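You operate a simulated robot arm through the tools that you are given. There is no shell and no other tool.

You run a simulated two-armed robot. Do the job below in one go: nothing can be reset, and whatever is moved stays where it is left.

## Task
Seat, clamp and lock the blue casting, then fit the yellow plug.
Fine: casting in the jig, plug right home in its mouth; leave the other plugs and castings.

The check looks at the end state, three seconds after you hand in, the way a careful person would. Anything else that was tipped, shoved, dropped, spilled or broken makes it a failure.

## Robot
Two 7-joint arms with two-finger parallel grippers on one trunk that stands fixed in place. Base frame: the origin is at the foot of the trunk, x ahead of it, y to its left, z up; the work surface is at about z = 820. Lengths are in mm, angles in rad, forces in N, time in s.
The left shoulder is at [50, 177, 1204], the right one opposite. With the tool pointing down near the work surface each hand reaches from about 100 to 680 mm from the base axis, measured 20 degrees to its own side. Payload 3.43 kg a hand.
The TCP of each hand is the grasp point between the finger pads, 34 mm short of the fingertips. In the tool frame z runs along the fingers and y along their closing line. The gripper opens to 128 mm. The fingers are 24 mm wide and 12 mm thick; the gripper's body (48 by 130 mm) begins 96 mm behind the TCP.
Orientation is that of the tool frame in the base frame, as a unit quaternion [w, x, y, z]. With the fingers straight down and closing along the base's y, the tool's x points along the base's -x, its y along +y and its z along -z.

## Interface
- The arms move only by the tool move_arm. It takes "left_plan", "right_plan" or both (then of equal length, played together; a hand with none holds still); each is a list of rows, each a list of 3 entries, a list of its own where there are three numbers: the finger opening in mm, from 0 to 128, then the shift along the base's x, y, z in units of 20 mm (1.0 is 20 mm), then the turn, a rotation vector about the base's x, y, z in units of 4 degrees (1.0 is 4 degrees). In form: [[hand, [dx, dy, dz], [ax, ay, az]], ...]. A call has 1 to 20 rows; each row shifts and turns the commanded pose from where the row before left it. A call with a number of a shift or a turn outside -1 to 1 is refused whole. Rows are played at 5 a second. More than 50 mm and 0.15 rad between two rows, or a gripper value outside its range, and nothing of the call is played. Where a pose cannot be reached the arm comes as near as it can. A force on the tool above 60 N (or 10 N above the force at the start of the call, whichever is more), or a blocked arm, ends the call early, and 0.2 s more pass. The fingers move at their own pace (about 108 mm/s each) and stop on an object; they squeeze with about 38 N. The grip force told is the motor's: it shows also when the fingers shut on nothing. Time passes only in rows, and 0.2 s behind the last, so rows that do not move let the fingers close. It gives the time, the measured TCP pose, the force on the tool (base axes), the opening and the grip force at its end, in the units of the frame above (readings bear some noise), with the torque about the TCP (base axes, N m) and any sound that the robot's microphone picked up.
- Cameras (640 x 400 px; columns grow to the right, rows downward): "scene" is now at [149.1, -50.1, 1379.9]; the picture's right is [-0.52, -0.85, 0.00], its down [-0.37, 0.23, -0.90] and it looks along [0.77, -0.47, -0.43] (base axes); focal length 295 px, centre (320, 200). "left" rides on the left gripper at [76, 11, -160] in its tool frame; the picture's right is [-0.15, 0.99, 0.00], its down [-0.88, -0.13, -0.46] and it looks along [-0.45, -0.07, 0.89] (tool axes); focal length 234 px, centre (320, 200). "right" rides on the right gripper at [76, -11, -160] in its tool frame; the picture's right is [0.15, 0.99, 0.00], its down [-0.88, 0.13, -0.46] and it looks along [-0.45, 0.07, 0.89] (tool axes); focal length 234 px, centre (320, 200). There is no depth. A picture from a camera that has moved, and an enlarged one, comes with that camera's place and axes in the base frame and with its lens.
- get_image(camera): a new picture of that camera. It takes no simulated time.
- lift_body(by): slides the trunk up (or, below 0, down) by that many mm; the arms and the scene camera ride with it, the base frame stays. It gives what a move gives, with no picture.
- turn_head(pan, tilt): turns the head with the scene camera to pan (to the left, within 1.396 rad either way) and tilt (down, from -0.506 to 1.204), counted from straight ahead of the robot. It gives what a move gives.
- close_up(camera, box): a new picture of the part [left, top, right, bottom] of that camera's present view, enlarged. It takes no simulated time.
- sign_off(): hands the job in; it is judged then, once.

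Nothing tells you positions but the pictures and the camera data. Unless the task says otherwise, let go and move clear before handing in.

The tools are called after "Call:" as a command line: name --argument value ..., lists and objects as JSON in quotes. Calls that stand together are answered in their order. move_arm: Moves the arms, as the interface text tells. Its arguments: {"type":"object","properties":{"left_plan":{"type":"array"},"right_plan":{"type":"array"}},"required":[]} The other tools are called the same way: lift_body (by) slides the trunk up or down; turn_head (pan, tilt) turns the head that bears the scene camera; get_image (camera) takes a picture; close_up (camera, box) takes an enlarged picture of a part of a camera's view; sign_off () hands the job in.

At the start:

```text
clock: 0.0
left_ee_pos: [368.8, -47.1, 1187.1]
left_ee_rot: [0.0, -0.001, 1.0, -0.001]
left_contact_force: [0.0, -0.5, 0.4]
left_ft_torque: [-0.02, -0.04, 0.04]
left_gripper_width: 127.9
left_finger_force: 0.1
right_ee_pos: [291.2, -330.1, 1239.2]
right_ee_rot: [0.001, -0.001, 1.0, 0.002]
right_contact_force: [0.0, 0.5, 0.4]
right_ft_torque: [-0.03, -0.02, 0.01]
right_gripper_width: 128.0
right_finger_force: 0.0
trunk travel left (down, up): [-375.0, 26.0]
head pan, tilt: [-0.55, 0.449]
```

scene: 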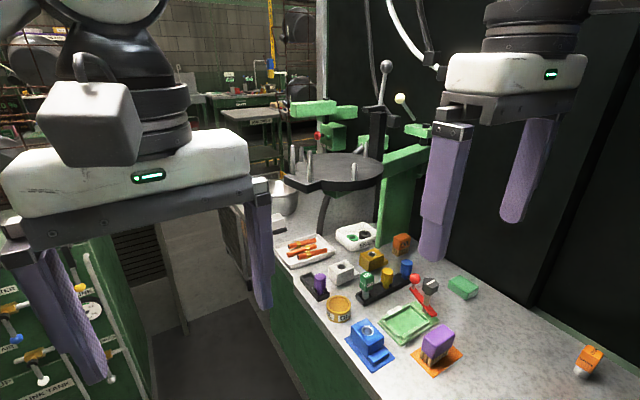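
right: 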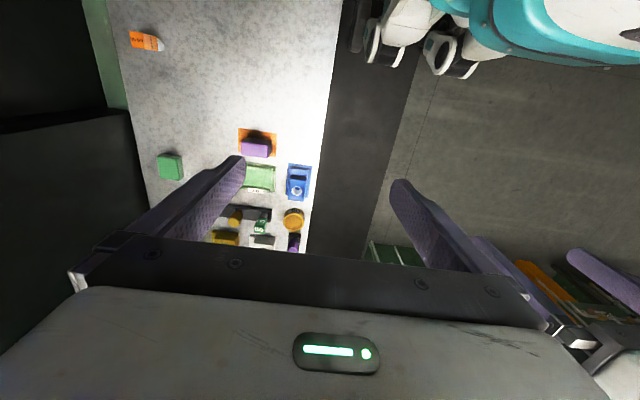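
left: 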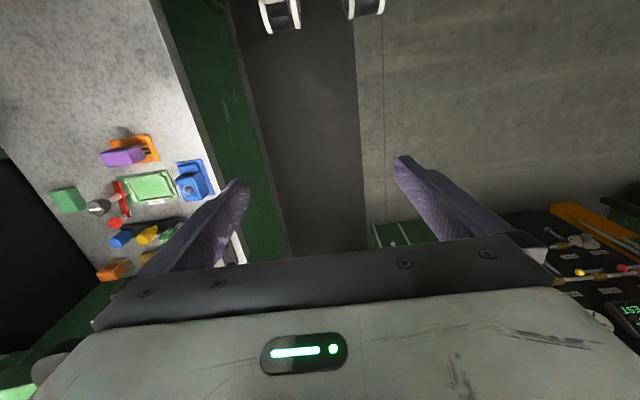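

I see a bench on the right side with several castings, plugs, a green tray-like jig, a red lever, and a blue casting on a blue mat. First I'll take closer pictures to identify the jig, clamp, lock, and yellow plug.

Call:
close_up --camera "scene" --box '[270, 210, 490, 380]'

Call:
close_up --camera "scene" --box '[340, 240, 480, 330]'

Call:
close_up --camera "left" --box '[20, 110, 260, 290]'

Call:
close_up --camera "right" --box '[120, 100, 340, 260]'

```text
2.35 times, centred on (380, 295) of scene
camera zoom: at [149.1, -50.1, 1379.9], right [-0.52, -0.85, 0.0], down [-0.37, 0.23, -0.9], along [0.77, -0.47, -0.43], focal length 694 px, centre (179, -24)
```

zoom: 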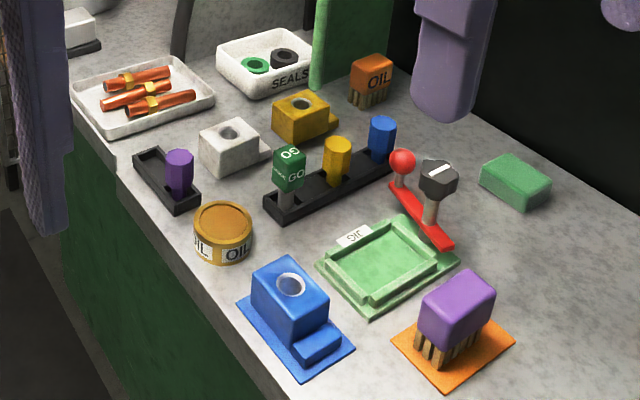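

```text
4.44 times, centred on (410, 285) of scene
camera zoom: at [149.1, -50.1, 1379.9], right [-0.52, -0.85, 0.0], down [-0.37, 0.23, -0.9], along [0.77, -0.47, -0.43], focal length 1312 px, centre (-80, -178)
```

zoom: 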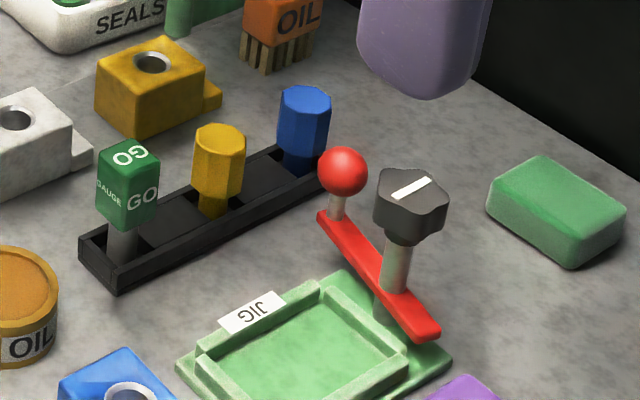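

```text
2.22 times, centred on (140, 200) of left
camera zoom: at [294.0, -35.1, 1347.6], right [0.14, 0.99, 0.0], down [0.88, -0.13, 0.46], along [0.45, -0.07, -0.89], focal length 520 px, centre (720, 200)
```

zoom: 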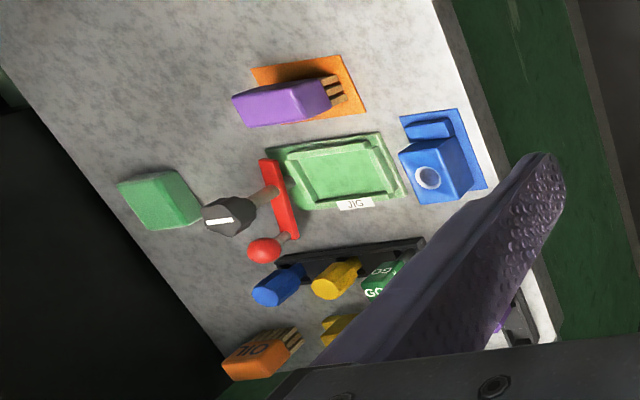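

```text
2.50 times, centred on (230, 180) of right
camera zoom: at [215.3, -342.4, 1398.4], right [-0.15, 0.99, 0.0], down [0.88, 0.13, 0.46], along [0.45, 0.07, -0.89], focal length 585 px, centre (545, 250)
```

zoom: 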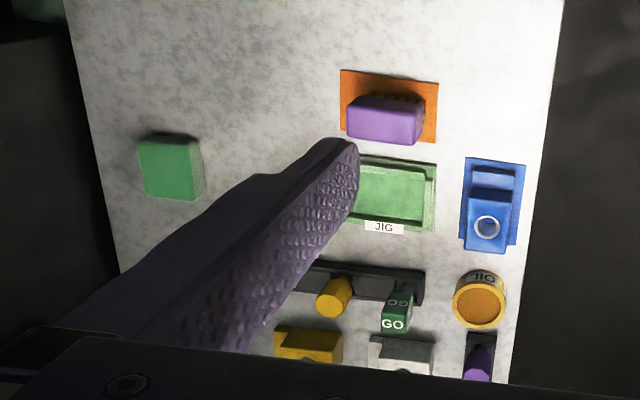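

The bench lies to the robot's right. The jig is near (463, -478), the blue casting near (452, -362), and the rack with the yellow plug is further out in +x. I'll bring the right hand down over the jig for a better look.

Call:
move_arm --right_plan '[[128, [0, -1, -0.9], [0, 0, 0]], [128, [0, -1, -0.9], [0, 0, 0]], [128, [0, -1, -0.9], [0, 0, 0]], [128, [0, -1, -0.9], [0, 0, 0]], [128, [0, -1, -0.9], [0, 0, 0]], [128, [0, -0.5, -0.9], [0, 0, 0]], [128, [0, 0, -0.6], [0, 0, 0]]]'

Call:
get_image --camera "right"

Call:
get_image --camera "scene"

```text
clock: 1.6
left_ee_pos: [370.4, -47.9, 1187.3]
left_ee_rot: [0.001, -0.001, 1.0, 0.0]
left_contact_force: [-0.9, 0.2, -0.7]
left_ft_torque: [-0.02, 0.01, 0.03]
left_gripper_width: 128.2
left_finger_force: 0.0
right_ee_pos: [291.4, -439.8, 1120.0]
right_ee_rot: [0.001, 0.0, 1.0, 0.001]
right_contact_force: [0.3, 0.0, 0.2]
right_ft_torque: [0.02, -0.01, -0.01]
right_gripper_width: 128.0
right_finger_force: 0.0
trunk travel left (down, up): [-375.0, 26.0]
head pan, tilt: [-0.55, 0.449]
```

```text
taken
camera right: at [215.2, -451.9, 1278.9], right [-0.15, 0.99, 0.0], down [0.88, 0.13, 0.46], along [0.45, 0.07, -0.89], focal length 234 px, centre (320, 200)
```

right: 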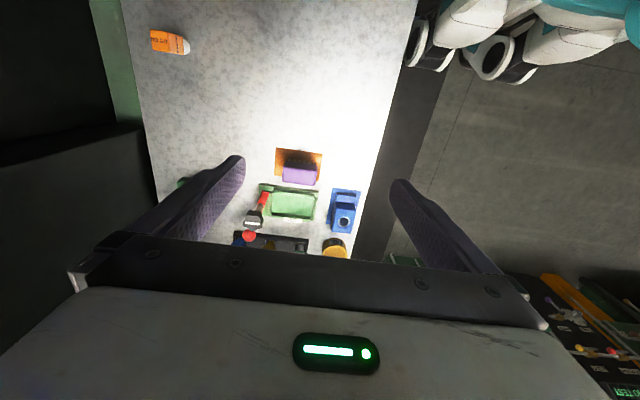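

```text
taken
camera scene: at [149.1, -50.1, 1379.9], right [-0.52, -0.85, 0.0], down [-0.37, 0.23, -0.9], along [0.77, -0.47, -0.43], focal length 295 px, centre (320, 200)
```

scene: 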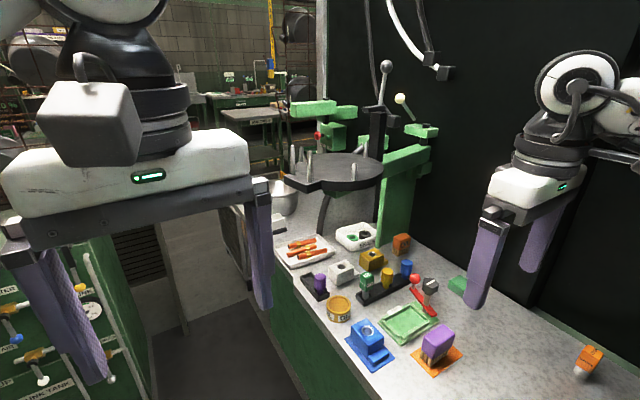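

The jig, clamp bar and casting are now in the right hand's view. I'll enlarge both views to see the details.

Call:
close_up --camera "right" --box '[230, 140, 370, 260]'

Call:
close_up --camera "scene" --box '[330, 250, 480, 380]'

Call:
close_up --camera "scene" --box '[300, 220, 480, 320]'

```text
3.33 times, centred on (300, 200) of right
camera zoom: at [215.2, -451.9, 1278.9], right [-0.15, 0.99, 0.0], down [0.88, 0.13, 0.46], along [0.45, 0.07, -0.89], focal length 781 px, centre (387, 200)
```

zoom: 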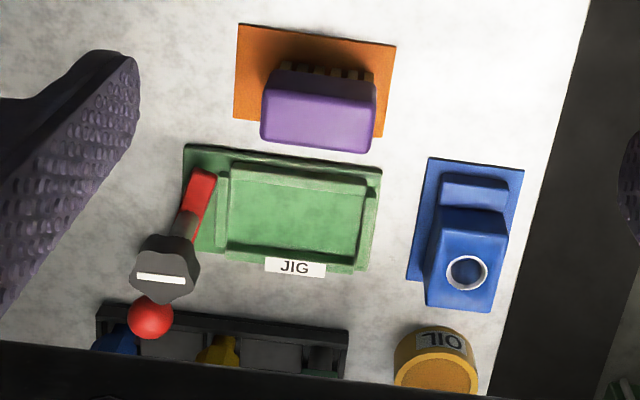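

```text
3.08 times, centred on (405, 315) of scene
camera zoom: at [149.1, -50.1, 1379.9], right [-0.52, -0.85, 0.0], down [-0.37, 0.23, -0.9], along [0.77, -0.47, -0.43], focal length 908 px, centre (58, -154)
```

zoom: 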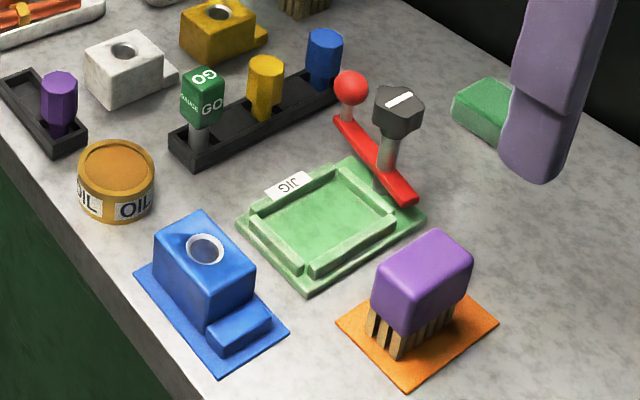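

```text
3.56 times, centred on (390, 270) of scene
camera zoom: at [149.1, -50.1, 1379.9], right [-0.52, -0.85, 0.0], down [-0.37, 0.23, -0.9], along [0.77, -0.47, -0.43], focal length 1050 px, centre (71, -49)
```

zoom: 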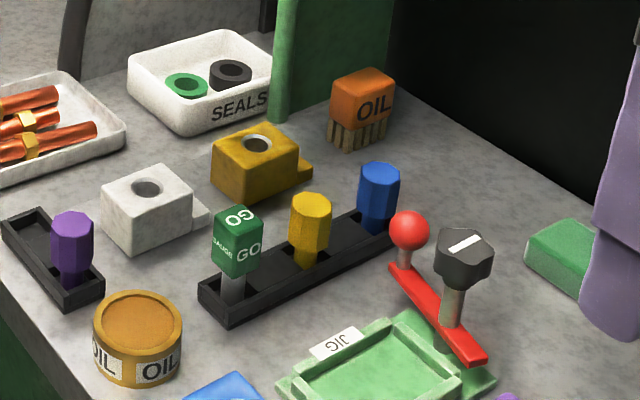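

The jig is a green frame with a clamp bar and a knob post on its -y side. I'll move the right hand camera lower to judge heights and the recess shape.

Call:
move_arm --right_plan '[[128, [0, -0.5, -1], [0, 0, 0]], [128, [0, -0.5, -1], [0, 0, 0]], [128, [0, -0.5, -1], [0, 0, 0]], [128, [0, 0, -1], [0, 0, 0]], [128, [0, 0, -1], [0, 0, 0]], [128, [0, 0, -1], [0, 0, 0]]]'

Call:
close_up --camera "right" --box '[220, 130, 420, 255]'

Call:
get_image --camera "right"

```text
clock: 3.0
left_ee_pos: [369.3, -46.9, 1186.6]
left_ee_rot: [0.0, -0.001, 1.0, 0.001]
left_contact_force: [1.1, 0.1, -0.5]
left_ft_torque: [-0.01, 0.03, -0.03]
left_gripper_width: 128.1
left_finger_force: 0.1
right_ee_pos: [290.8, -470.8, 998.2]
right_ee_rot: [0.001, 0.0, 1.0, 0.001]
right_contact_force: [0.4, 0.4, 0.1]
right_ft_torque: [-0.01, 0.0, -0.02]
right_gripper_width: 127.7
right_finger_force: 0.1
trunk travel left (down, up): [-375.0, 26.0]
head pan, tilt: [-0.55, 0.449]
```

```text
3.20 times, centred on (320, 192) of right
camera zoom: at [214.7, -482.9, 1156.6], right [-0.15, 0.99, 0.0], down [0.88, 0.13, 0.46], along [0.45, 0.07, -0.89], focal length 749 px, centre (320, 224)
```

zoom: 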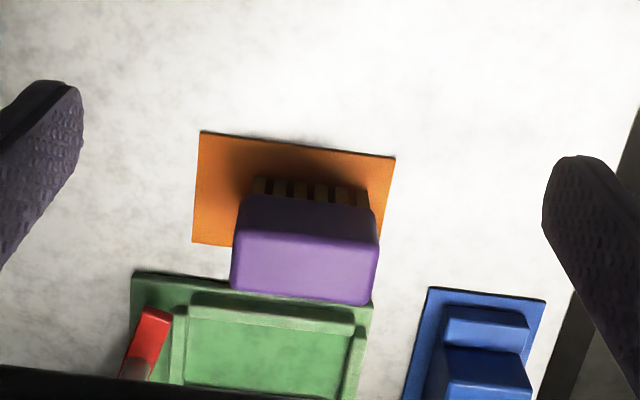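

```text
taken
camera right: at [214.7, -482.9, 1156.6], right [-0.15, 0.99, 0.0], down [0.88, 0.13, 0.46], along [0.45, 0.07, -0.89], focal length 234 px, centre (320, 200)
```

right: 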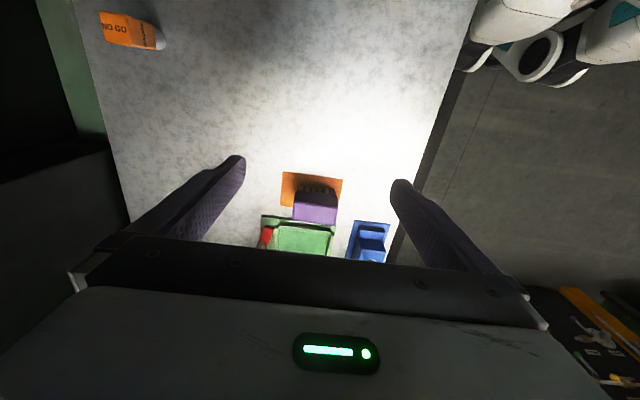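

The purple brush blocks part of the view from here. I'll move the hand forward in +x, well above the knob (its top is about z 906), to look straight down at the jig.

Call:
move_arm --right_plan '[[128, [1, 0, 0], [0, 0, 0]], [128, [1, 0, 0], [0, 0, 0]], [128, [1, 0, 0], [0, 0, 0]], [128, [1, 0, 0], [0, 0, 0]], [128, [1, 0, 0], [0, 0, 0]], [128, [1, 0, 0], [0, 0, 0]]]'

Call:
get_image --camera "right"

Call:
close_up --camera "right" --box '[240, 100, 400, 200]'

Call:
close_up --camera "right" --box '[240, 160, 400, 260]'

```text
clock: 4.4
left_ee_pos: [370.8, -48.2, 1186.3]
left_ee_rot: [-0.001, -0.001, 1.0, 0.0]
left_contact_force: [-0.1, -0.5, 1.5]
left_ft_torque: [0.03, 0.02, 0.0]
left_gripper_width: 128.0
left_finger_force: 0.1
right_ee_pos: [412.0, -471.2, 998.6]
right_ee_rot: [-0.001, 0.001, 1.0, 0.002]
right_contact_force: [0.0, -0.5, 0.1]
right_ft_torque: [-0.02, 0.04, 0.01]
right_gripper_width: 128.1
right_finger_force: 0.1
trunk travel left (down, up): [-375.0, 26.0]
head pan, tilt: [-0.55, 0.449]
```

```text
taken
camera right: at [335.8, -483.1, 1157.2], right [-0.15, 0.99, 0.0], down [0.88, 0.13, 0.46], along [0.45, 0.07, -0.89], focal length 234 px, centre (320, 200)
```

right: 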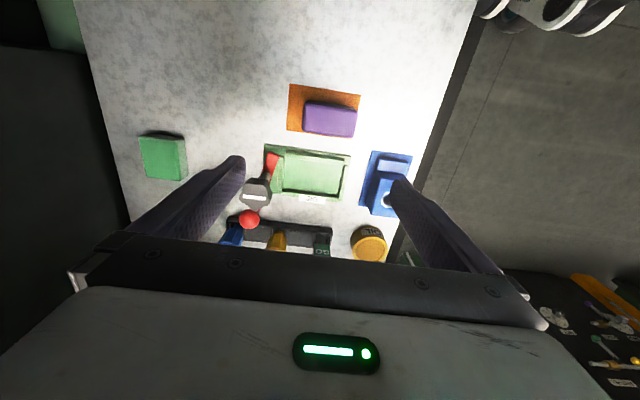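

```text
4.00 times, centred on (320, 150) of right
camera zoom: at [335.8, -483.1, 1157.2], right [-0.15, 0.99, 0.0], down [0.88, 0.13, 0.46], along [0.45, 0.07, -0.89], focal length 937 px, centre (320, 400)
```

zoom: 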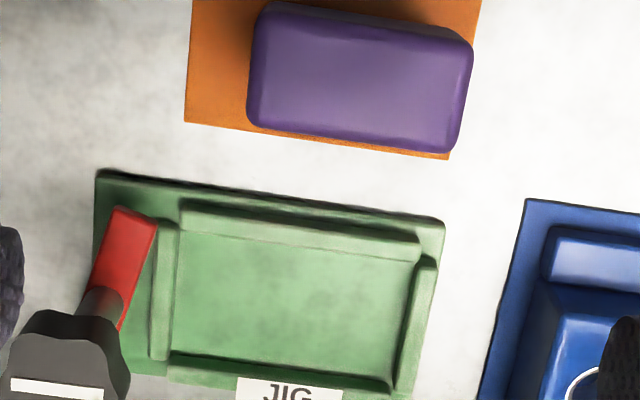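

```text
4.00 times, centred on (320, 210) of right
camera zoom: at [335.8, -483.1, 1157.2], right [-0.15, 0.99, 0.0], down [0.88, 0.13, 0.46], along [0.45, 0.07, -0.89], focal length 937 px, centre (320, 160)
```

zoom: 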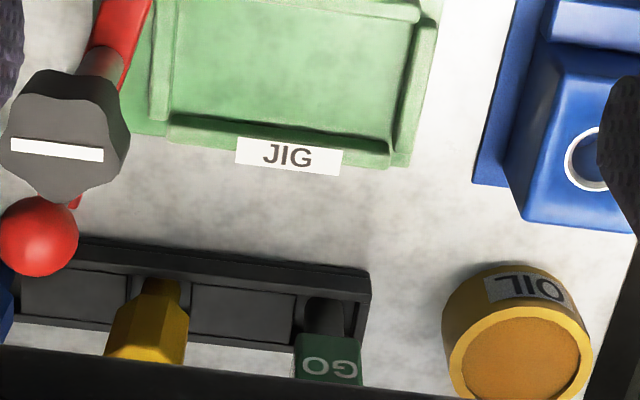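

The jig recess is roughly x 439–492, y -516 to -431. The clamp pivots about the knob post near (464, -540), with the ball at (514, -552) and the tip reaching about 32 mm. Next I'll move forward to see the plug rack.

Call:
move_arm --right_plan '[[128, [1, 0, 0], [0, 0, 0]], [128, [1, 0, 0], [0, 0, 0]], [128, [1, 0, 0], [0, 0, 0]], [128, [1, 0, 0], [0, 0, 0]]]'

Call:
get_image --camera "right"

Call:
close_up --camera "right" --box '[230, 90, 390, 190]'

Call:
close_up --camera "right" --box '[230, 150, 390, 250]'

Call:
close_up --camera "scene" --box '[340, 240, 460, 340]'

```text
clock: 5.4
left_ee_pos: [371.3, -47.1, 1187.7]
left_ee_rot: [0.0, 0.0, 1.0, 0.0]
left_contact_force: [-0.4, 0.2, -0.5]
left_ft_torque: [-0.02, 0.0, -0.04]
left_gripper_width: 128.0
left_finger_force: 0.0
right_ee_pos: [491.5, -470.4, 998.5]
right_ee_rot: [0.001, 0.001, 1.0, 0.0]
right_contact_force: [0.3, 0.2, 0.7]
right_ft_torque: [-0.01, 0.03, 0.0]
right_gripper_width: 127.9
right_finger_force: 0.1
trunk travel left (down, up): [-375.0, 26.0]
head pan, tilt: [-0.55, 0.449]
```

```text
taken
camera right: at [416.2, -483.2, 1157.5], right [-0.15, 0.99, 0.0], down [0.88, 0.13, 0.46], along [0.45, 0.07, -0.89], focal length 234 px, centre (320, 200)
```

right: 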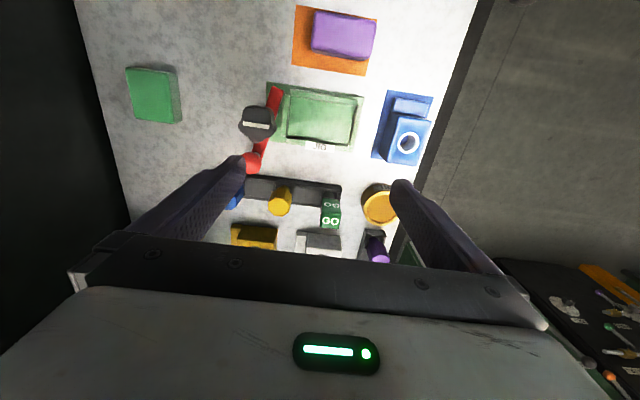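

```text
4.00 times, centred on (310, 140) of right
camera zoom: at [416.2, -483.2, 1157.5], right [-0.15, 0.99, 0.0], down [0.88, 0.13, 0.46], along [0.45, 0.07, -0.89], focal length 937 px, centre (360, 440)
```

zoom: 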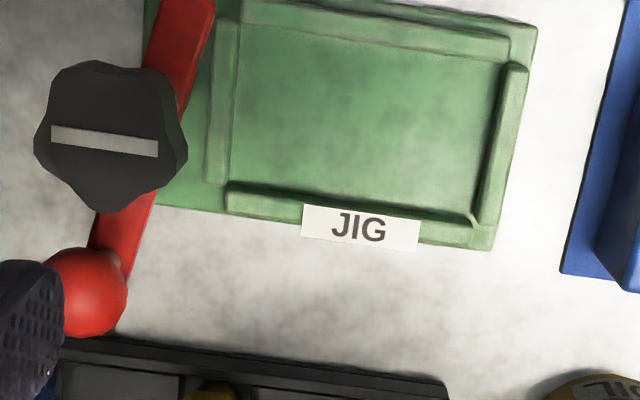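

```text
4.00 times, centred on (310, 200) of right
camera zoom: at [416.2, -483.2, 1157.5], right [-0.15, 0.99, 0.0], down [0.88, 0.13, 0.46], along [0.45, 0.07, -0.89], focal length 937 px, centre (360, 200)
```

zoom: 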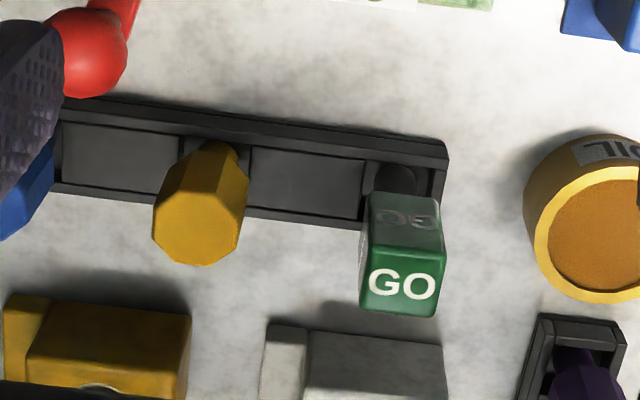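

```text
4.00 times, centred on (400, 290) of scene
camera zoom: at [149.3, -50.0, 1379.8], right [-0.52, -0.85, 0.0], down [-0.37, 0.23, -0.9], along [0.77, -0.47, -0.43], focal length 1181 px, centre (0, -160)
```

zoom: 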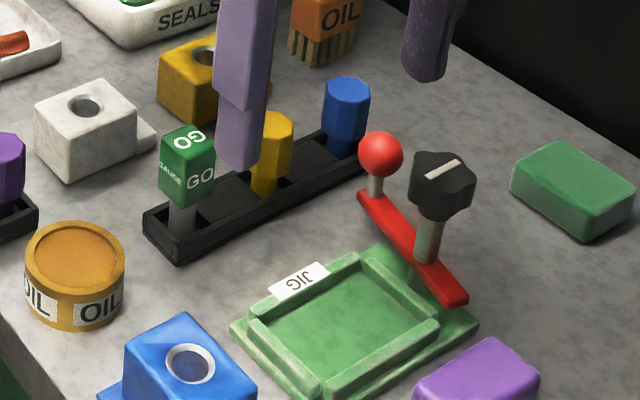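

The yellow plug's head is near (573, -515, top 883), with the blue plug at y≈-584 and the GO gauge at y≈-449. I'll enlarge the blue casting now.

Call:
close_up --camera "right" --box '[360, 80, 456, 180]'

Call:
close_up --camera "scene" --box '[335, 310, 415, 380]'

Call:
close_up --camera "left" --box '[100, 120, 240, 220]'

Call:
close_up --camera "scene" --box '[380, 260, 460, 320]'

```text
4.00 times, centred on (408, 130) of right
camera zoom: at [416.2, -483.2, 1157.5], right [-0.15, 0.99, 0.0], down [0.88, 0.13, 0.46], along [0.45, 0.07, -0.89], focal length 937 px, centre (-32, 480)
```

zoom: 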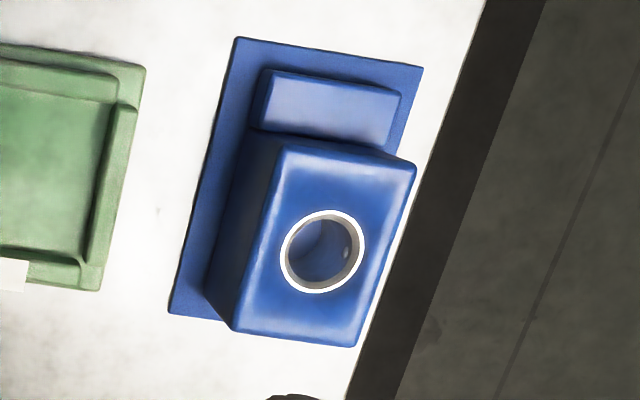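

```text
5.71 times, centred on (375, 345) of scene
camera zoom: at [149.3, -50.0, 1379.8], right [-0.52, -0.85, 0.0], down [-0.37, 0.23, -0.9], along [0.77, -0.47, -0.43], focal length 1687 px, centre (6, -629)
```

zoom: 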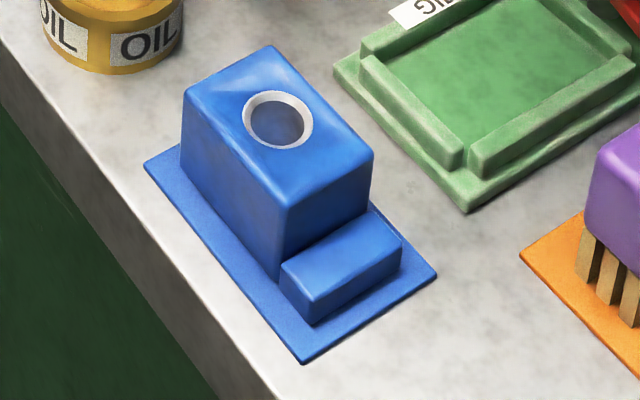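

```text
4.00 times, centred on (170, 170) of left
camera zoom: at [294.2, -35.0, 1347.5], right [0.14, 0.99, 0.0], down [0.88, -0.13, 0.46], along [0.45, -0.07, -0.89], focal length 937 px, centre (920, 320)
```

zoom: 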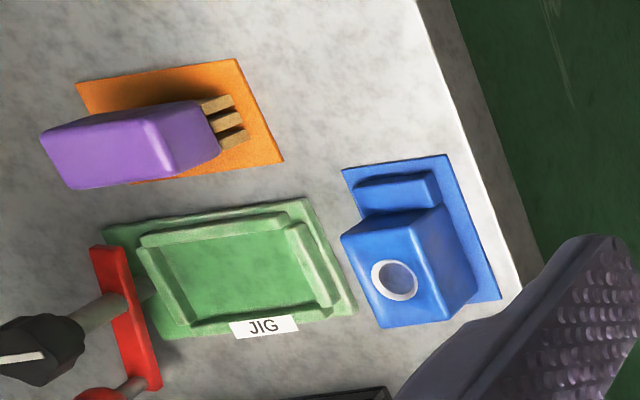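

```text
6.67 times, centred on (420, 290) of scene
camera zoom: at [149.3, -50.0, 1379.8], right [-0.52, -0.85, 0.0], down [-0.37, 0.23, -0.9], along [0.77, -0.47, -0.43], focal length 1968 px, centre (-347, -400)
```

zoom: 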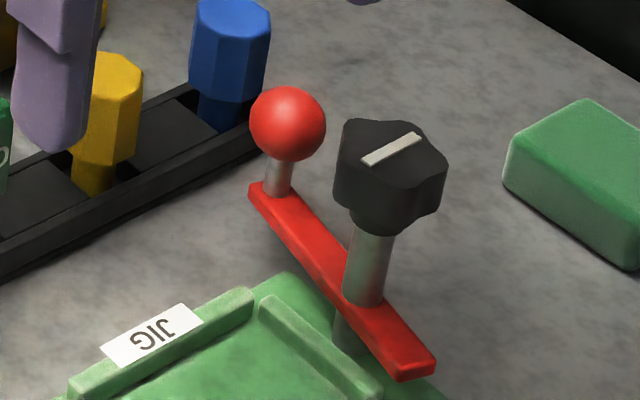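

The casting body is about x 441–498, y -385 to -342, top z≈864, with its mouth at (470, -364) and its step on the -x side. It has to turn +90° so the step ends up under the clamp. I'll move above it and narrow the fingers.

Call:
move_arm --right_plan '[[72, [-0.18, 0.89, 0], [0, 0, 0]], [72, [-0.18, 0.89, 0], [0, 0, 0]], [72, [-0.18, 0.89, -0.3], [0, 0, 0]], [72, [-0.18, 0.89, -0.4], [0, 0, 0]], [72, [-0.18, 0.89, -0.5], [0, 0, 0]], [72, [-0.18, 0.89, -0.5], [0, 0, 0]]]'

Call:
get_image --camera "right"

Call:
close_up --camera "right" --box '[240, 100, 400, 200]'

Call:
close_up --camera "scene" --box '[320, 260, 440, 380]'

```text
clock: 6.8
left_ee_pos: [370.5, -48.9, 1186.9]
left_ee_rot: [-0.001, 0.0, 1.0, 0.0]
left_contact_force: [0.2, 0.4, 0.1]
left_ft_torque: [0.03, 0.0, -0.01]
left_gripper_width: 128.3
left_finger_force: 0.1
right_ee_pos: [469.8, -363.8, 965.3]
right_ee_rot: [0.001, 0.001, 1.0, 0.001]
right_contact_force: [0.2, 0.2, -0.2]
right_ft_torque: [-0.01, -0.02, 0.03]
right_gripper_width: 72.0
right_finger_force: 0.0
trunk travel left (down, up): [-375.0, 26.0]
head pan, tilt: [-0.55, 0.449]
```

```text
taken
camera right: at [393.2, -375.4, 1124.3], right [-0.15, 0.99, 0.0], down [0.88, 0.13, 0.46], along [0.45, 0.07, -0.89], focal length 234 px, centre (320, 200)
```

right: 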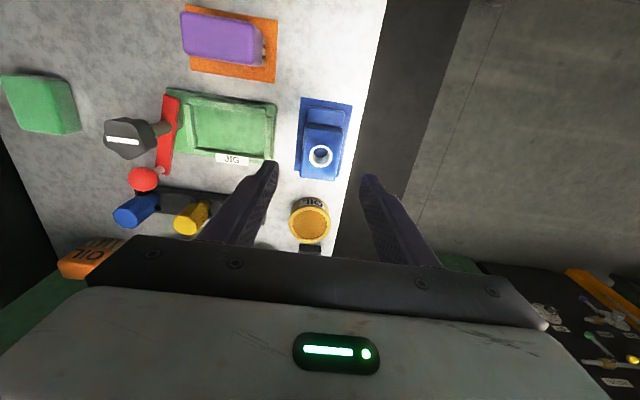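

```text
4.00 times, centred on (320, 150) of right
camera zoom: at [393.2, -375.4, 1124.3], right [-0.15, 0.99, 0.0], down [0.88, 0.13, 0.46], along [0.45, 0.07, -0.89], focal length 937 px, centre (320, 400)
```

zoom: 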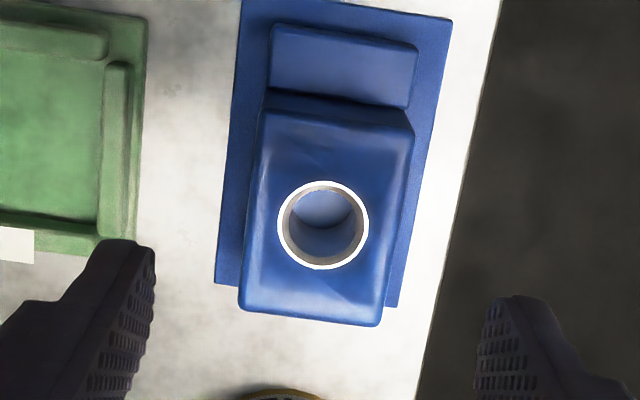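

```text
3.33 times, centred on (380, 320) of scene
camera zoom: at [149.2, -50.0, 1379.9], right [-0.52, -0.85, 0.0], down [-0.37, 0.23, -0.9], along [0.77, -0.47, -0.43], focal length 984 px, centre (120, -200)
```

zoom: 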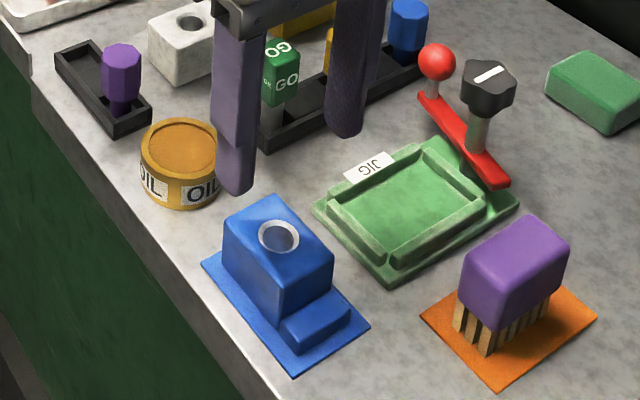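

The hand is centred over the mouth to within about 1 mm. Before grasping, I'll test in free air that the wrist can turn +90°.

Call:
move_arm --right_plan '[[72, [0, 0, 0], [0, 0, 1]], [72, [0, 0, 0], [0, 0, 1]], [72, [0, 0, 0], [0, 0, 1]], [72, [0, 0, 0], [0, 0, 1]], [72, [0, 0, 0], [0, 0, 1]], [72, [0, 0, 0], [0, 0, 1]], [72, [0, 0, 0], [0, 0, 1]], [72, [0, 0, 0], [0, 0, 1]], [72, [0, 0, 0], [0, 0, 1]], [72, [0, 0, 0], [0, 0, 1]], [72, [0, 0, 0], [0, 0, 1]], [72, [0, 0, 0], [0, 0, 1]], [72, [0, 0, 0], [0, 0, 1]], [72, [0, 0, 0], [0, 0, 1]], [72, [0, 0, 0], [0, 0, 1]], [72, [0, 0, 0], [0, 0, 1]], [72, [0, 0, 0], [0, 0, 1]], [72, [0, 0, 0], [0, 0, 1]], [72, [0, 0, 0], [0, 0, 1]], [72, [0, 0, 0], [0, 0, 1]]]'

Call:
get_image --camera "right"

Call:
get_image --camera "scene"

```text
clock: 11.0
left_ee_pos: [369.4, -47.3, 1187.5]
left_ee_rot: [0.0, -0.001, 1.0, 0.0]
left_contact_force: [0.0, 0.0, -0.8]
left_ft_torque: [0.0, -0.03, 0.01]
left_gripper_width: 127.9
left_finger_force: 0.1
right_ee_pos: [415.2, -347.1, 962.1]
right_ee_rot: [0.01, -0.303, 0.953, -0.024]
right_contact_force: [-0.7, -0.3, -0.5]
right_ft_torque: [0.0, -0.03, -0.05]
right_gripper_width: 71.5
right_finger_force: 0.0
right hand out of reach, approached as far as the arm can: row 7, 8, 9, 10, 11, 12, 13, 14, 15, 16, 17, 18, 19, 20
trunk travel left (down, up): [-375.0, 26.0]
head pan, tilt: [-0.55, 0.449]
```

```text
taken
camera right: at [354.9, -394.2, 1120.1], right [-0.69, 0.72, -0.05], down [0.63, 0.63, 0.45], along [0.36, 0.28, -0.89], focal length 234 px, centre (320, 200)
```

right: 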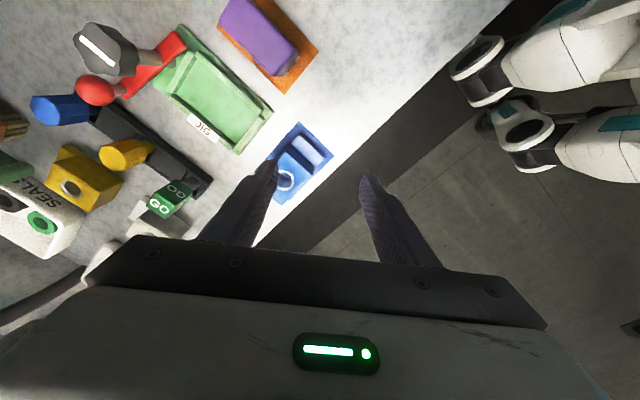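

```text
taken
camera scene: at [148.5, -49.9, 1380.0], right [-0.52, -0.85, 0.0], down [-0.37, 0.23, -0.9], along [0.77, -0.47, -0.43], focal length 295 px, centre (320, 200)
```

scene: 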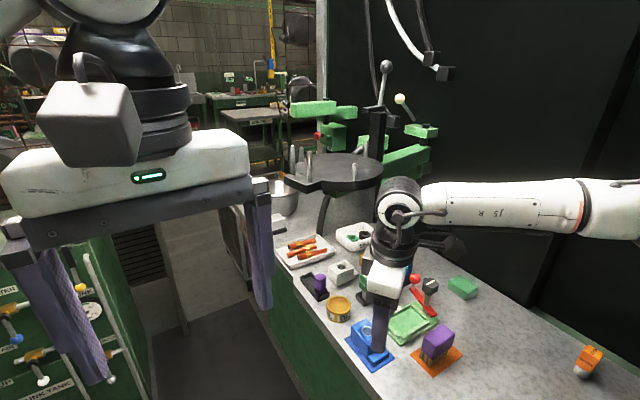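

The wrist runs out of range at about +24°, so I need the opposite approach: pick up at yaw -90° and place at yaw 0. I'll rotate back and then test the negative direction.

Call:
move_arm --right_plan '[[72, [0, 0, 0], [0, 0, -1]], [72, [0, 0, 0], [0, 0, -1]], [72, [0, 0, 0], [0, 0, -1]], [72, [0, 0, 0], [0, 0, -1]], [72, [0, 0, 0], [0, 0, -1]], [72, [0, 0, 0], [0, 0, -1]], [72, [0, 0, 0], [0, 0, -1]], [72, [0, 0, 0], [0, 0, -1]], [72, [0, 0, 0], [0, 0, -1]], [72, [0, 0, 0], [0, 0, -1]], [72, [0, 0, 0], [0, 0, -1]], [72, [0, 0, 0], [0, 0, -1]], [72, [0, 0, 0], [0, 0, -1]], [72, [0, 0, 0], [0, 0, -1]], [72, [0, 0, 0], [0, 0, -1]], [72, [0, 0, 0], [0, 0, -1]], [72, [0, 0, 0], [0, 0, -1]], [72, [0, 0, 0], [0, 0, -1]], [72, [0, 0, 0], [0, 0, -1]], [72, [0, 0, 0], [0, 0, -1]]]'

```text
clock: 15.2
left_ee_pos: [370.3, -47.5, 1187.0]
left_ee_rot: [0.0, -0.001, 1.0, 0.0]
left_contact_force: [0.1, 0.0, -0.2]
left_ft_torque: [-0.01, 0.01, 0.05]
left_gripper_width: 128.0
left_finger_force: 0.1
right_ee_pos: [417.1, -347.5, 962.0]
right_ee_rot: [-0.008, 0.38, 0.925, -0.022]
right_contact_force: [0.0, 1.1, 0.1]
right_ft_torque: [0.04, -0.02, 0.01]
right_gripper_width: 72.1
right_finger_force: 0.0
trunk travel left (down, up): [-375.0, 26.0]
head pan, tilt: [-0.55, 0.449]
```

The commanded pose restarted from the reached pose, so the hand is now at yaw ≈ -45° with a slight tilt, at (417, -347). I'll correct the tilt, shift back over the casting and carry on to yaw -90°.

Call:
move_arm --right_plan '[[76, [0.25, -0.08, 0], [0.495, -0.452, 0]], [76, [0.25, -0.08, 0], [0, 0, -1]], [76, [0.25, -0.08, 0], [0, 0, -1]], [76, [0.25, -0.08, 0], [0, 0, -1]], [76, [0.25, -0.08, 0], [0, 0, -1]], [76, [0.25, -0.08, 0], [0, 0, -1]], [76, [0.25, -0.08, 0], [0, 0, -1]], [76, [0.25, -0.08, 0], [0, 0, -1]], [76, [0.25, -0.08, 0], [0, 0, -1]], [76, [0.25, -0.08, 0], [0, 0, -1]], [76, [0.15, 0, 0], [0, 0, -1]], [76, [0, 0, 0], [0, 0, -1]], [76, [0, 0, 0], [0, 0, -0.35]]]'

Call:
get_image --camera "right"

Call:
get_image --camera "scene"

```text
clock: 18.0
left_ee_pos: [369.2, -46.1, 1186.1]
left_ee_rot: [0.0, 0.0, 1.0, -0.001]
left_contact_force: [0.6, -0.8, -0.5]
left_ft_torque: [0.01, 0.0, 0.01]
left_gripper_width: 128.1
left_finger_force: 0.1
right_ee_pos: [468.4, -361.7, 961.3]
right_ee_rot: [0.001, 0.708, 0.706, 0.001]
right_contact_force: [-0.3, 0.4, 0.0]
right_ft_torque: [0.04, 0.0, -0.01]
right_gripper_width: 76.1
right_finger_force: 0.0
trunk travel left (down, up): [-375.0, 26.0]
head pan, tilt: [-0.55, 0.449]
```

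```text
taken
camera right: at [457.5, -287.1, 1119.2], right [0.99, 0.15, 0.0], down [0.13, -0.88, 0.46], along [0.07, -0.45, -0.89], focal length 234 px, centre (320, 200)
```

right: 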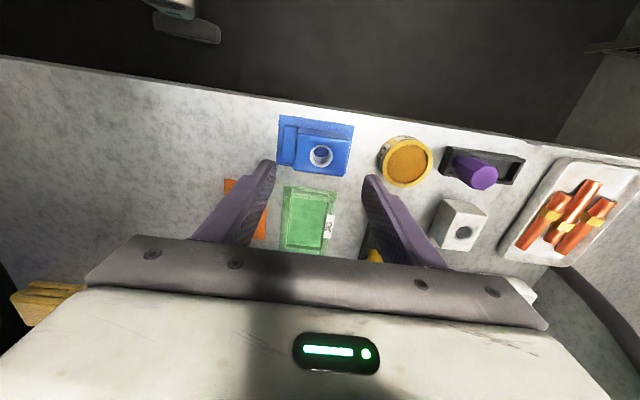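

```text
taken
camera scene: at [149.1, -50.1, 1379.9], right [-0.52, -0.85, 0.0], down [-0.37, 0.23, -0.9], along [0.77, -0.47, -0.43], focal length 295 px, centre (320, 200)
```

scene: 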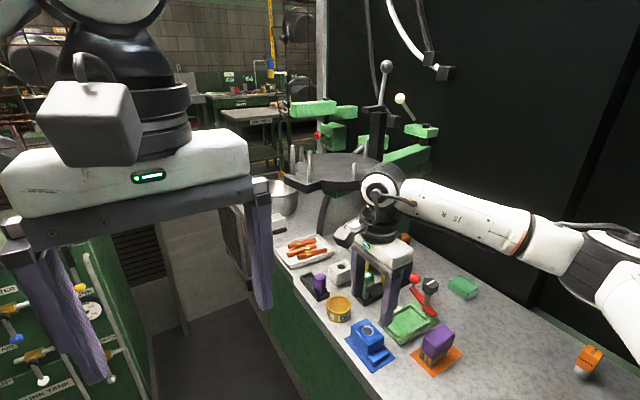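

Yaw -90° works. I'll check the centring over the casting's long axis before going down.

Call:
close_up --camera "right" --box '[260, 105, 380, 205]'

Call:
close_up --camera "right" --box '[260, 150, 380, 250]'

```text
4.00 times, centred on (320, 155) of right
camera zoom: at [457.5, -287.1, 1119.2], right [0.99, 0.15, 0.0], down [0.13, -0.88, 0.46], along [0.07, -0.45, -0.89], focal length 937 px, centre (320, 380)
```

zoom: 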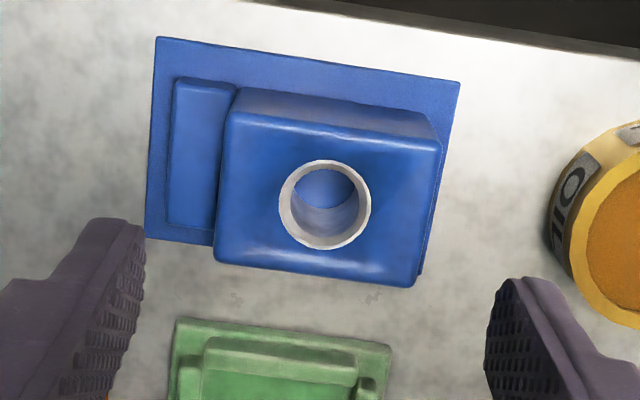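

```text
4.00 times, centred on (320, 200) of right
camera zoom: at [457.5, -287.1, 1119.2], right [0.99, 0.15, 0.0], down [0.13, -0.88, 0.46], along [0.07, -0.45, -0.89], focal length 937 px, centre (320, 200)
```

zoom: 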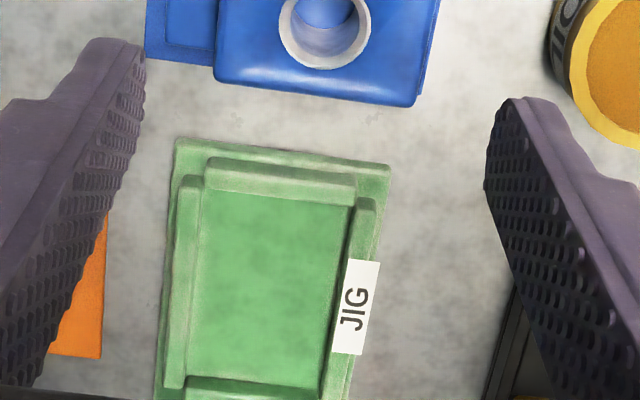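

The casting centre is at (470.4, -362.3). I'll go down with the fingers 76 mm open until the fingertips sit just above the step, and then check.

Call:
move_arm --right_plan '[[76, [0.1, -0.03, -0.5], [0, 0, 0]], [76, [0, 0, -1], [0, 0, 0]], [76, [0, 0, -1], [0, 0, 0]], [76, [0, 0, -1], [0, 0, 0]], [76, [0, 0, -0.5], [0, 0, 0]], [76, [0, 0, 0], [0, 0, 0]]]'

Call:
get_image --camera "right"

Call:
close_up --camera "scene" --box '[320, 280, 440, 380]'

Call:
close_up --camera "left" --box '[100, 120, 260, 240]'

```text
clock: 19.4
left_ee_pos: [370.4, -47.3, 1186.6]
left_ee_rot: [0.0, -0.001, 1.0, 0.0]
left_contact_force: [-0.7, 0.4, -0.5]
left_ft_torque: [0.0, -0.01, 0.01]
left_gripper_width: 127.8
left_finger_force: 0.0
right_ee_pos: [470.9, -362.8, 880.6]
right_ee_rot: [0.001, 0.708, 0.706, 0.0]
right_contact_force: [0.7, 1.3, -0.3]
right_ft_torque: [0.01, 0.0, 0.01]
right_gripper_width: 75.6
right_finger_force: 0.0
trunk travel left (down, up): [-375.0, 26.0]
head pan, tilt: [-0.55, 0.449]
```

```text
taken
camera right: at [459.7, -287.4, 1038.3], right [0.99, 0.15, 0.0], down [0.13, -0.88, 0.46], along [0.07, -0.45, -0.89], focal length 234 px, centre (320, 200)
```

right: 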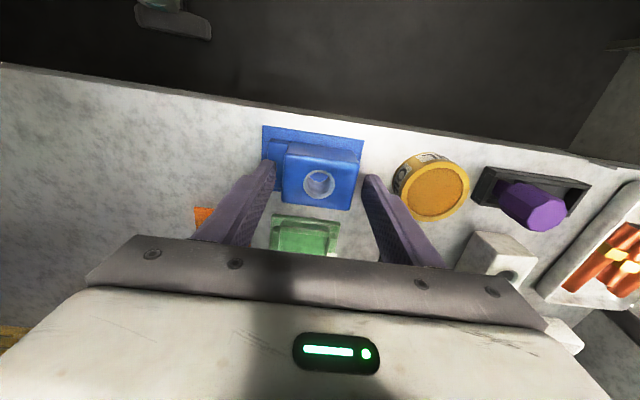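

```text
4.00 times, centred on (380, 330) of scene
camera zoom: at [149.1, -50.1, 1379.9], right [-0.52, -0.85, 0.0], down [-0.37, 0.23, -0.9], along [0.77, -0.47, -0.43], focal length 1181 px, centre (80, -320)
```

zoom: 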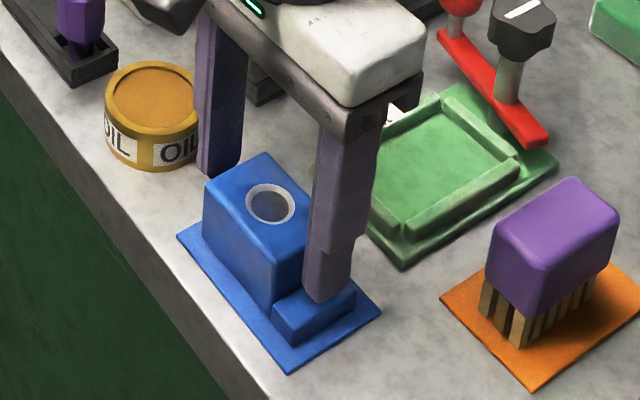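

```text
3.33 times, centred on (180, 180) of left
camera zoom: at [294.0, -35.1, 1347.6], right [0.14, 0.99, 0.0], down [0.88, -0.13, 0.46], along [0.45, -0.07, -0.89], focal length 781 px, centre (787, 267)
```

zoom: 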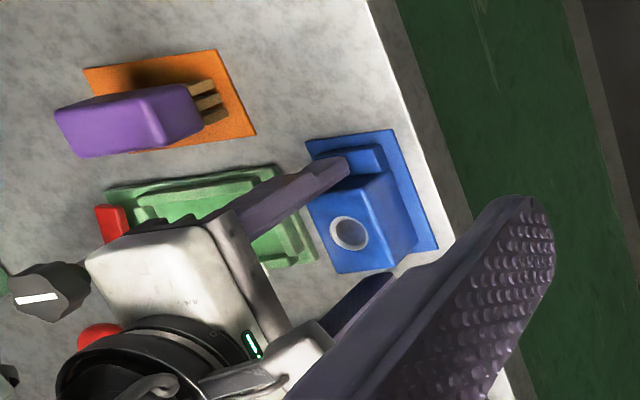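

The -x finger hovers just over the step and the +x finger clears the oil pot. I'll lower 4 mm and close on the body.

Call:
move_arm --right_plan '[[76, [0, 0, -0.2], [0, 0, 0]], [76, [0, 0, 0], [0, 0, 0]], [60, [0, 0, 0], [0, 0, 0]], [40, [0, 0, 0], [0, 0, 0]], [40, [0, 0, 0], [0, 0, 0]], [40, [0, 0, 0], [0, 0, 0]]]'

Call:
close_up --camera "scene" --box '[320, 280, 440, 380]'

Call:
get_image --camera "right"

```text
clock: 20.8
left_ee_pos: [369.2, -47.1, 1186.5]
left_ee_rot: [0.001, -0.001, 1.0, -0.001]
left_contact_force: [-0.3, 0.1, -0.2]
left_ft_torque: [0.01, 0.01, 0.01]
left_gripper_width: 128.1
left_finger_force: 0.0
right_ee_pos: [469.9, -362.6, 875.8]
right_ee_rot: [0.0, 0.706, 0.708, -0.001]
right_contact_force: [-3.0, 0.7, 0.6]
right_ft_torque: [-0.05, 0.24, -0.07]
right_gripper_width: 59.3
right_finger_force: 38.3
trunk travel left (down, up): [-375.0, 26.0]
head pan, tilt: [-0.55, 0.449]
```

```text
4.00 times, centred on (380, 330) of scene
camera zoom: at [148.9, -50.0, 1379.9], right [-0.52, -0.85, 0.0], down [-0.37, 0.23, -0.9], along [0.77, -0.47, -0.43], focal length 1181 px, centre (80, -320)
```

zoom: 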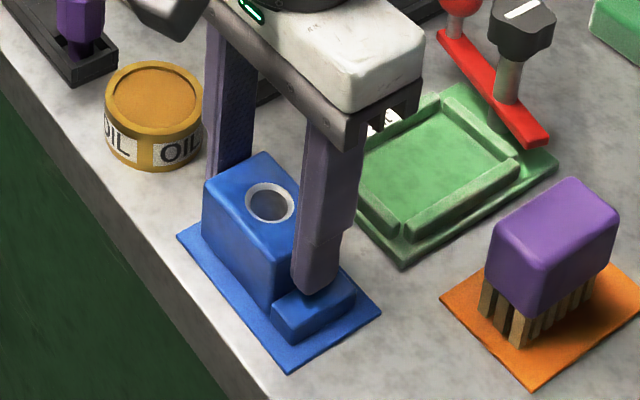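

```text
taken
camera right: at [459.5, -287.4, 1034.8], right [0.99, 0.15, 0.0], down [0.13, -0.88, 0.46], along [0.07, -0.45, -0.89], focal length 234 px, centre (320, 200)
```

right: 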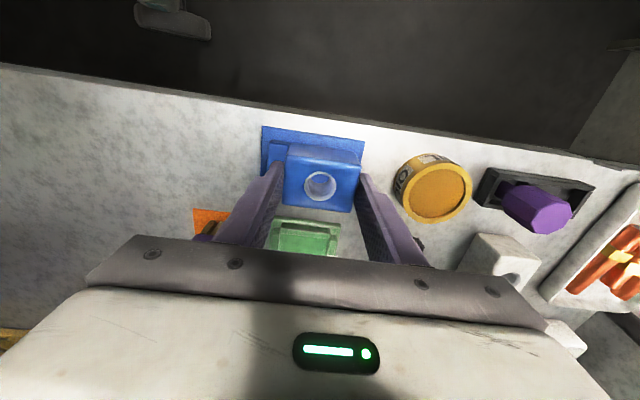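

The casting is gripped, with its body measuring 59.3 mm. I'll lift it straight up 75 mm and check that it comes cleanly.

Call:
move_arm --right_plan '[[40, [0, 0, 0.3], [0, 0, 0]], [40, [0, 0, 0.6], [0, 0, 0]], [40, [0, 0, 0.9], [0, 0, 0]], [40, [0, 0, 1], [0, 0, 0]], [40, [0, 0, 0.95], [0, 0, 0]], [40, [0, 0, 0], [0, 0, 0]]]'

Call:
close_up --camera "scene" --box '[310, 240, 470, 380]'

Call:
get_image --camera "right"

```text
clock: 22.2
left_ee_pos: [369.9, -46.6, 1185.8]
left_ee_rot: [0.0, 0.0, 1.0, 0.0]
left_contact_force: [-0.9, 0.2, -0.3]
left_ft_torque: [0.0, -0.01, 0.01]
left_gripper_width: 128.0
left_finger_force: 0.0
right_ee_pos: [470.8, -364.0, 950.4]
right_ee_rot: [0.001, 0.707, 0.707, 0.001]
right_contact_force: [0.3, -0.2, 0.3]
right_ft_torque: [0.02, -0.01, -0.01]
right_gripper_width: 39.9
right_finger_force: 0.0
trunk travel left (down, up): [-375.0, 26.0]
head pan, tilt: [-0.55, 0.449]
```

```text
2.86 times, centred on (390, 310) of scene
camera zoom: at [149.2, -50.1, 1379.9], right [-0.52, -0.85, 0.0], down [-0.37, 0.23, -0.9], along [0.77, -0.47, -0.43], focal length 843 px, centre (120, -114)
```

zoom: 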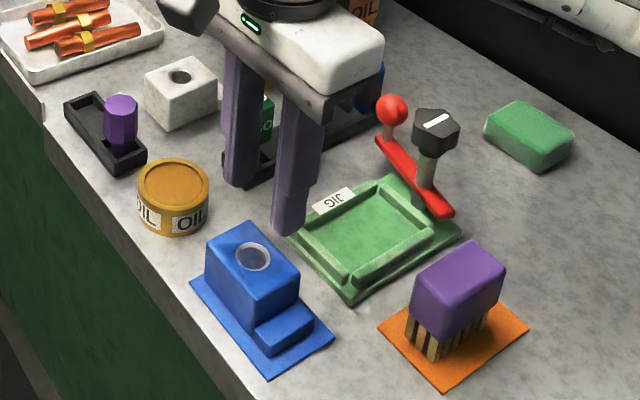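

```text
taken
camera right: at [459.8, -288.3, 1110.1], right [0.99, 0.15, 0.0], down [0.13, -0.88, 0.46], along [0.07, -0.45, -0.89], focal length 234 px, centre (320, 200)
```

right: 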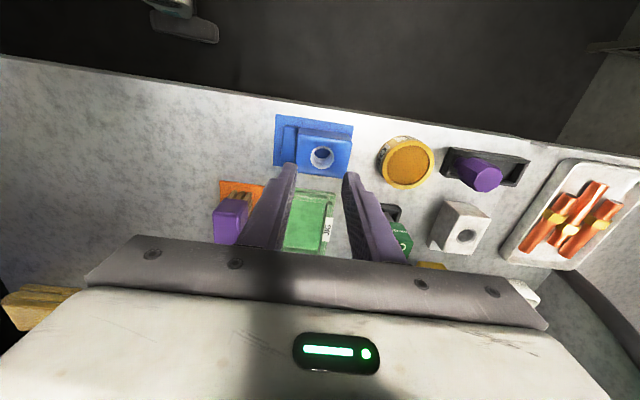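

The fingers slid off and the casting stayed on its mat, apparently upright and in place. I'll look closely at the finger shape and the casting faces before trying again.

Call:
close_up --camera "scene" --box '[345, 270, 405, 380]'

Call:
close_up --camera "right" --box '[260, 100, 380, 200]'

Call:
close_up --camera "left" --box '[100, 120, 240, 220]'

```text
3.64 times, centred on (375, 325) of scene
camera zoom: at [149.2, -50.1, 1379.9], right [-0.52, -0.85, 0.0], down [-0.37, 0.23, -0.9], along [0.77, -0.47, -0.43], focal length 1073 px, centre (120, -254)
```

zoom: 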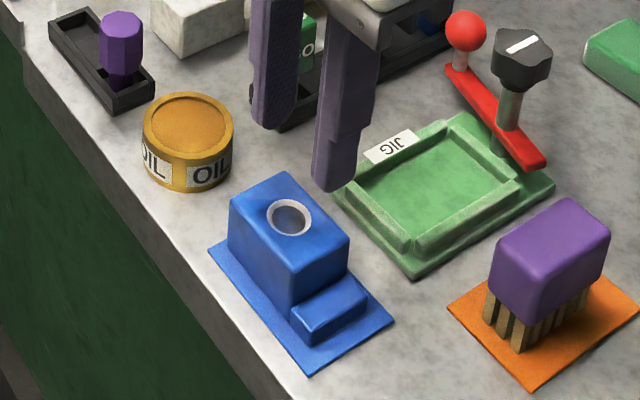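

```text
4.00 times, centred on (320, 150) of right
camera zoom: at [459.8, -288.3, 1110.1], right [0.99, 0.15, 0.0], down [0.13, -0.88, 0.46], along [0.07, -0.45, -0.89], focal length 937 px, centre (320, 400)
```

zoom: 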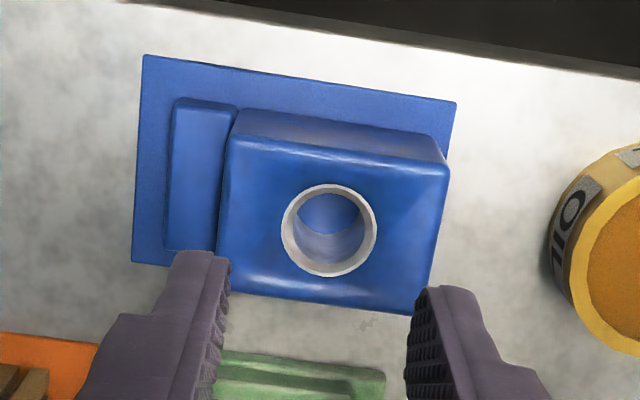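

```text
4.00 times, centred on (170, 170) of left
camera zoom: at [294.0, -35.2, 1347.6], right [0.14, 0.99, 0.0], down [0.88, -0.13, 0.46], along [0.45, -0.07, -0.89], focal length 937 px, centre (920, 320)
```

zoom: 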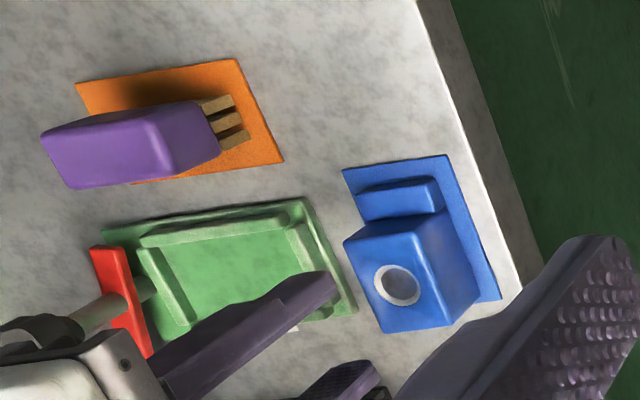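

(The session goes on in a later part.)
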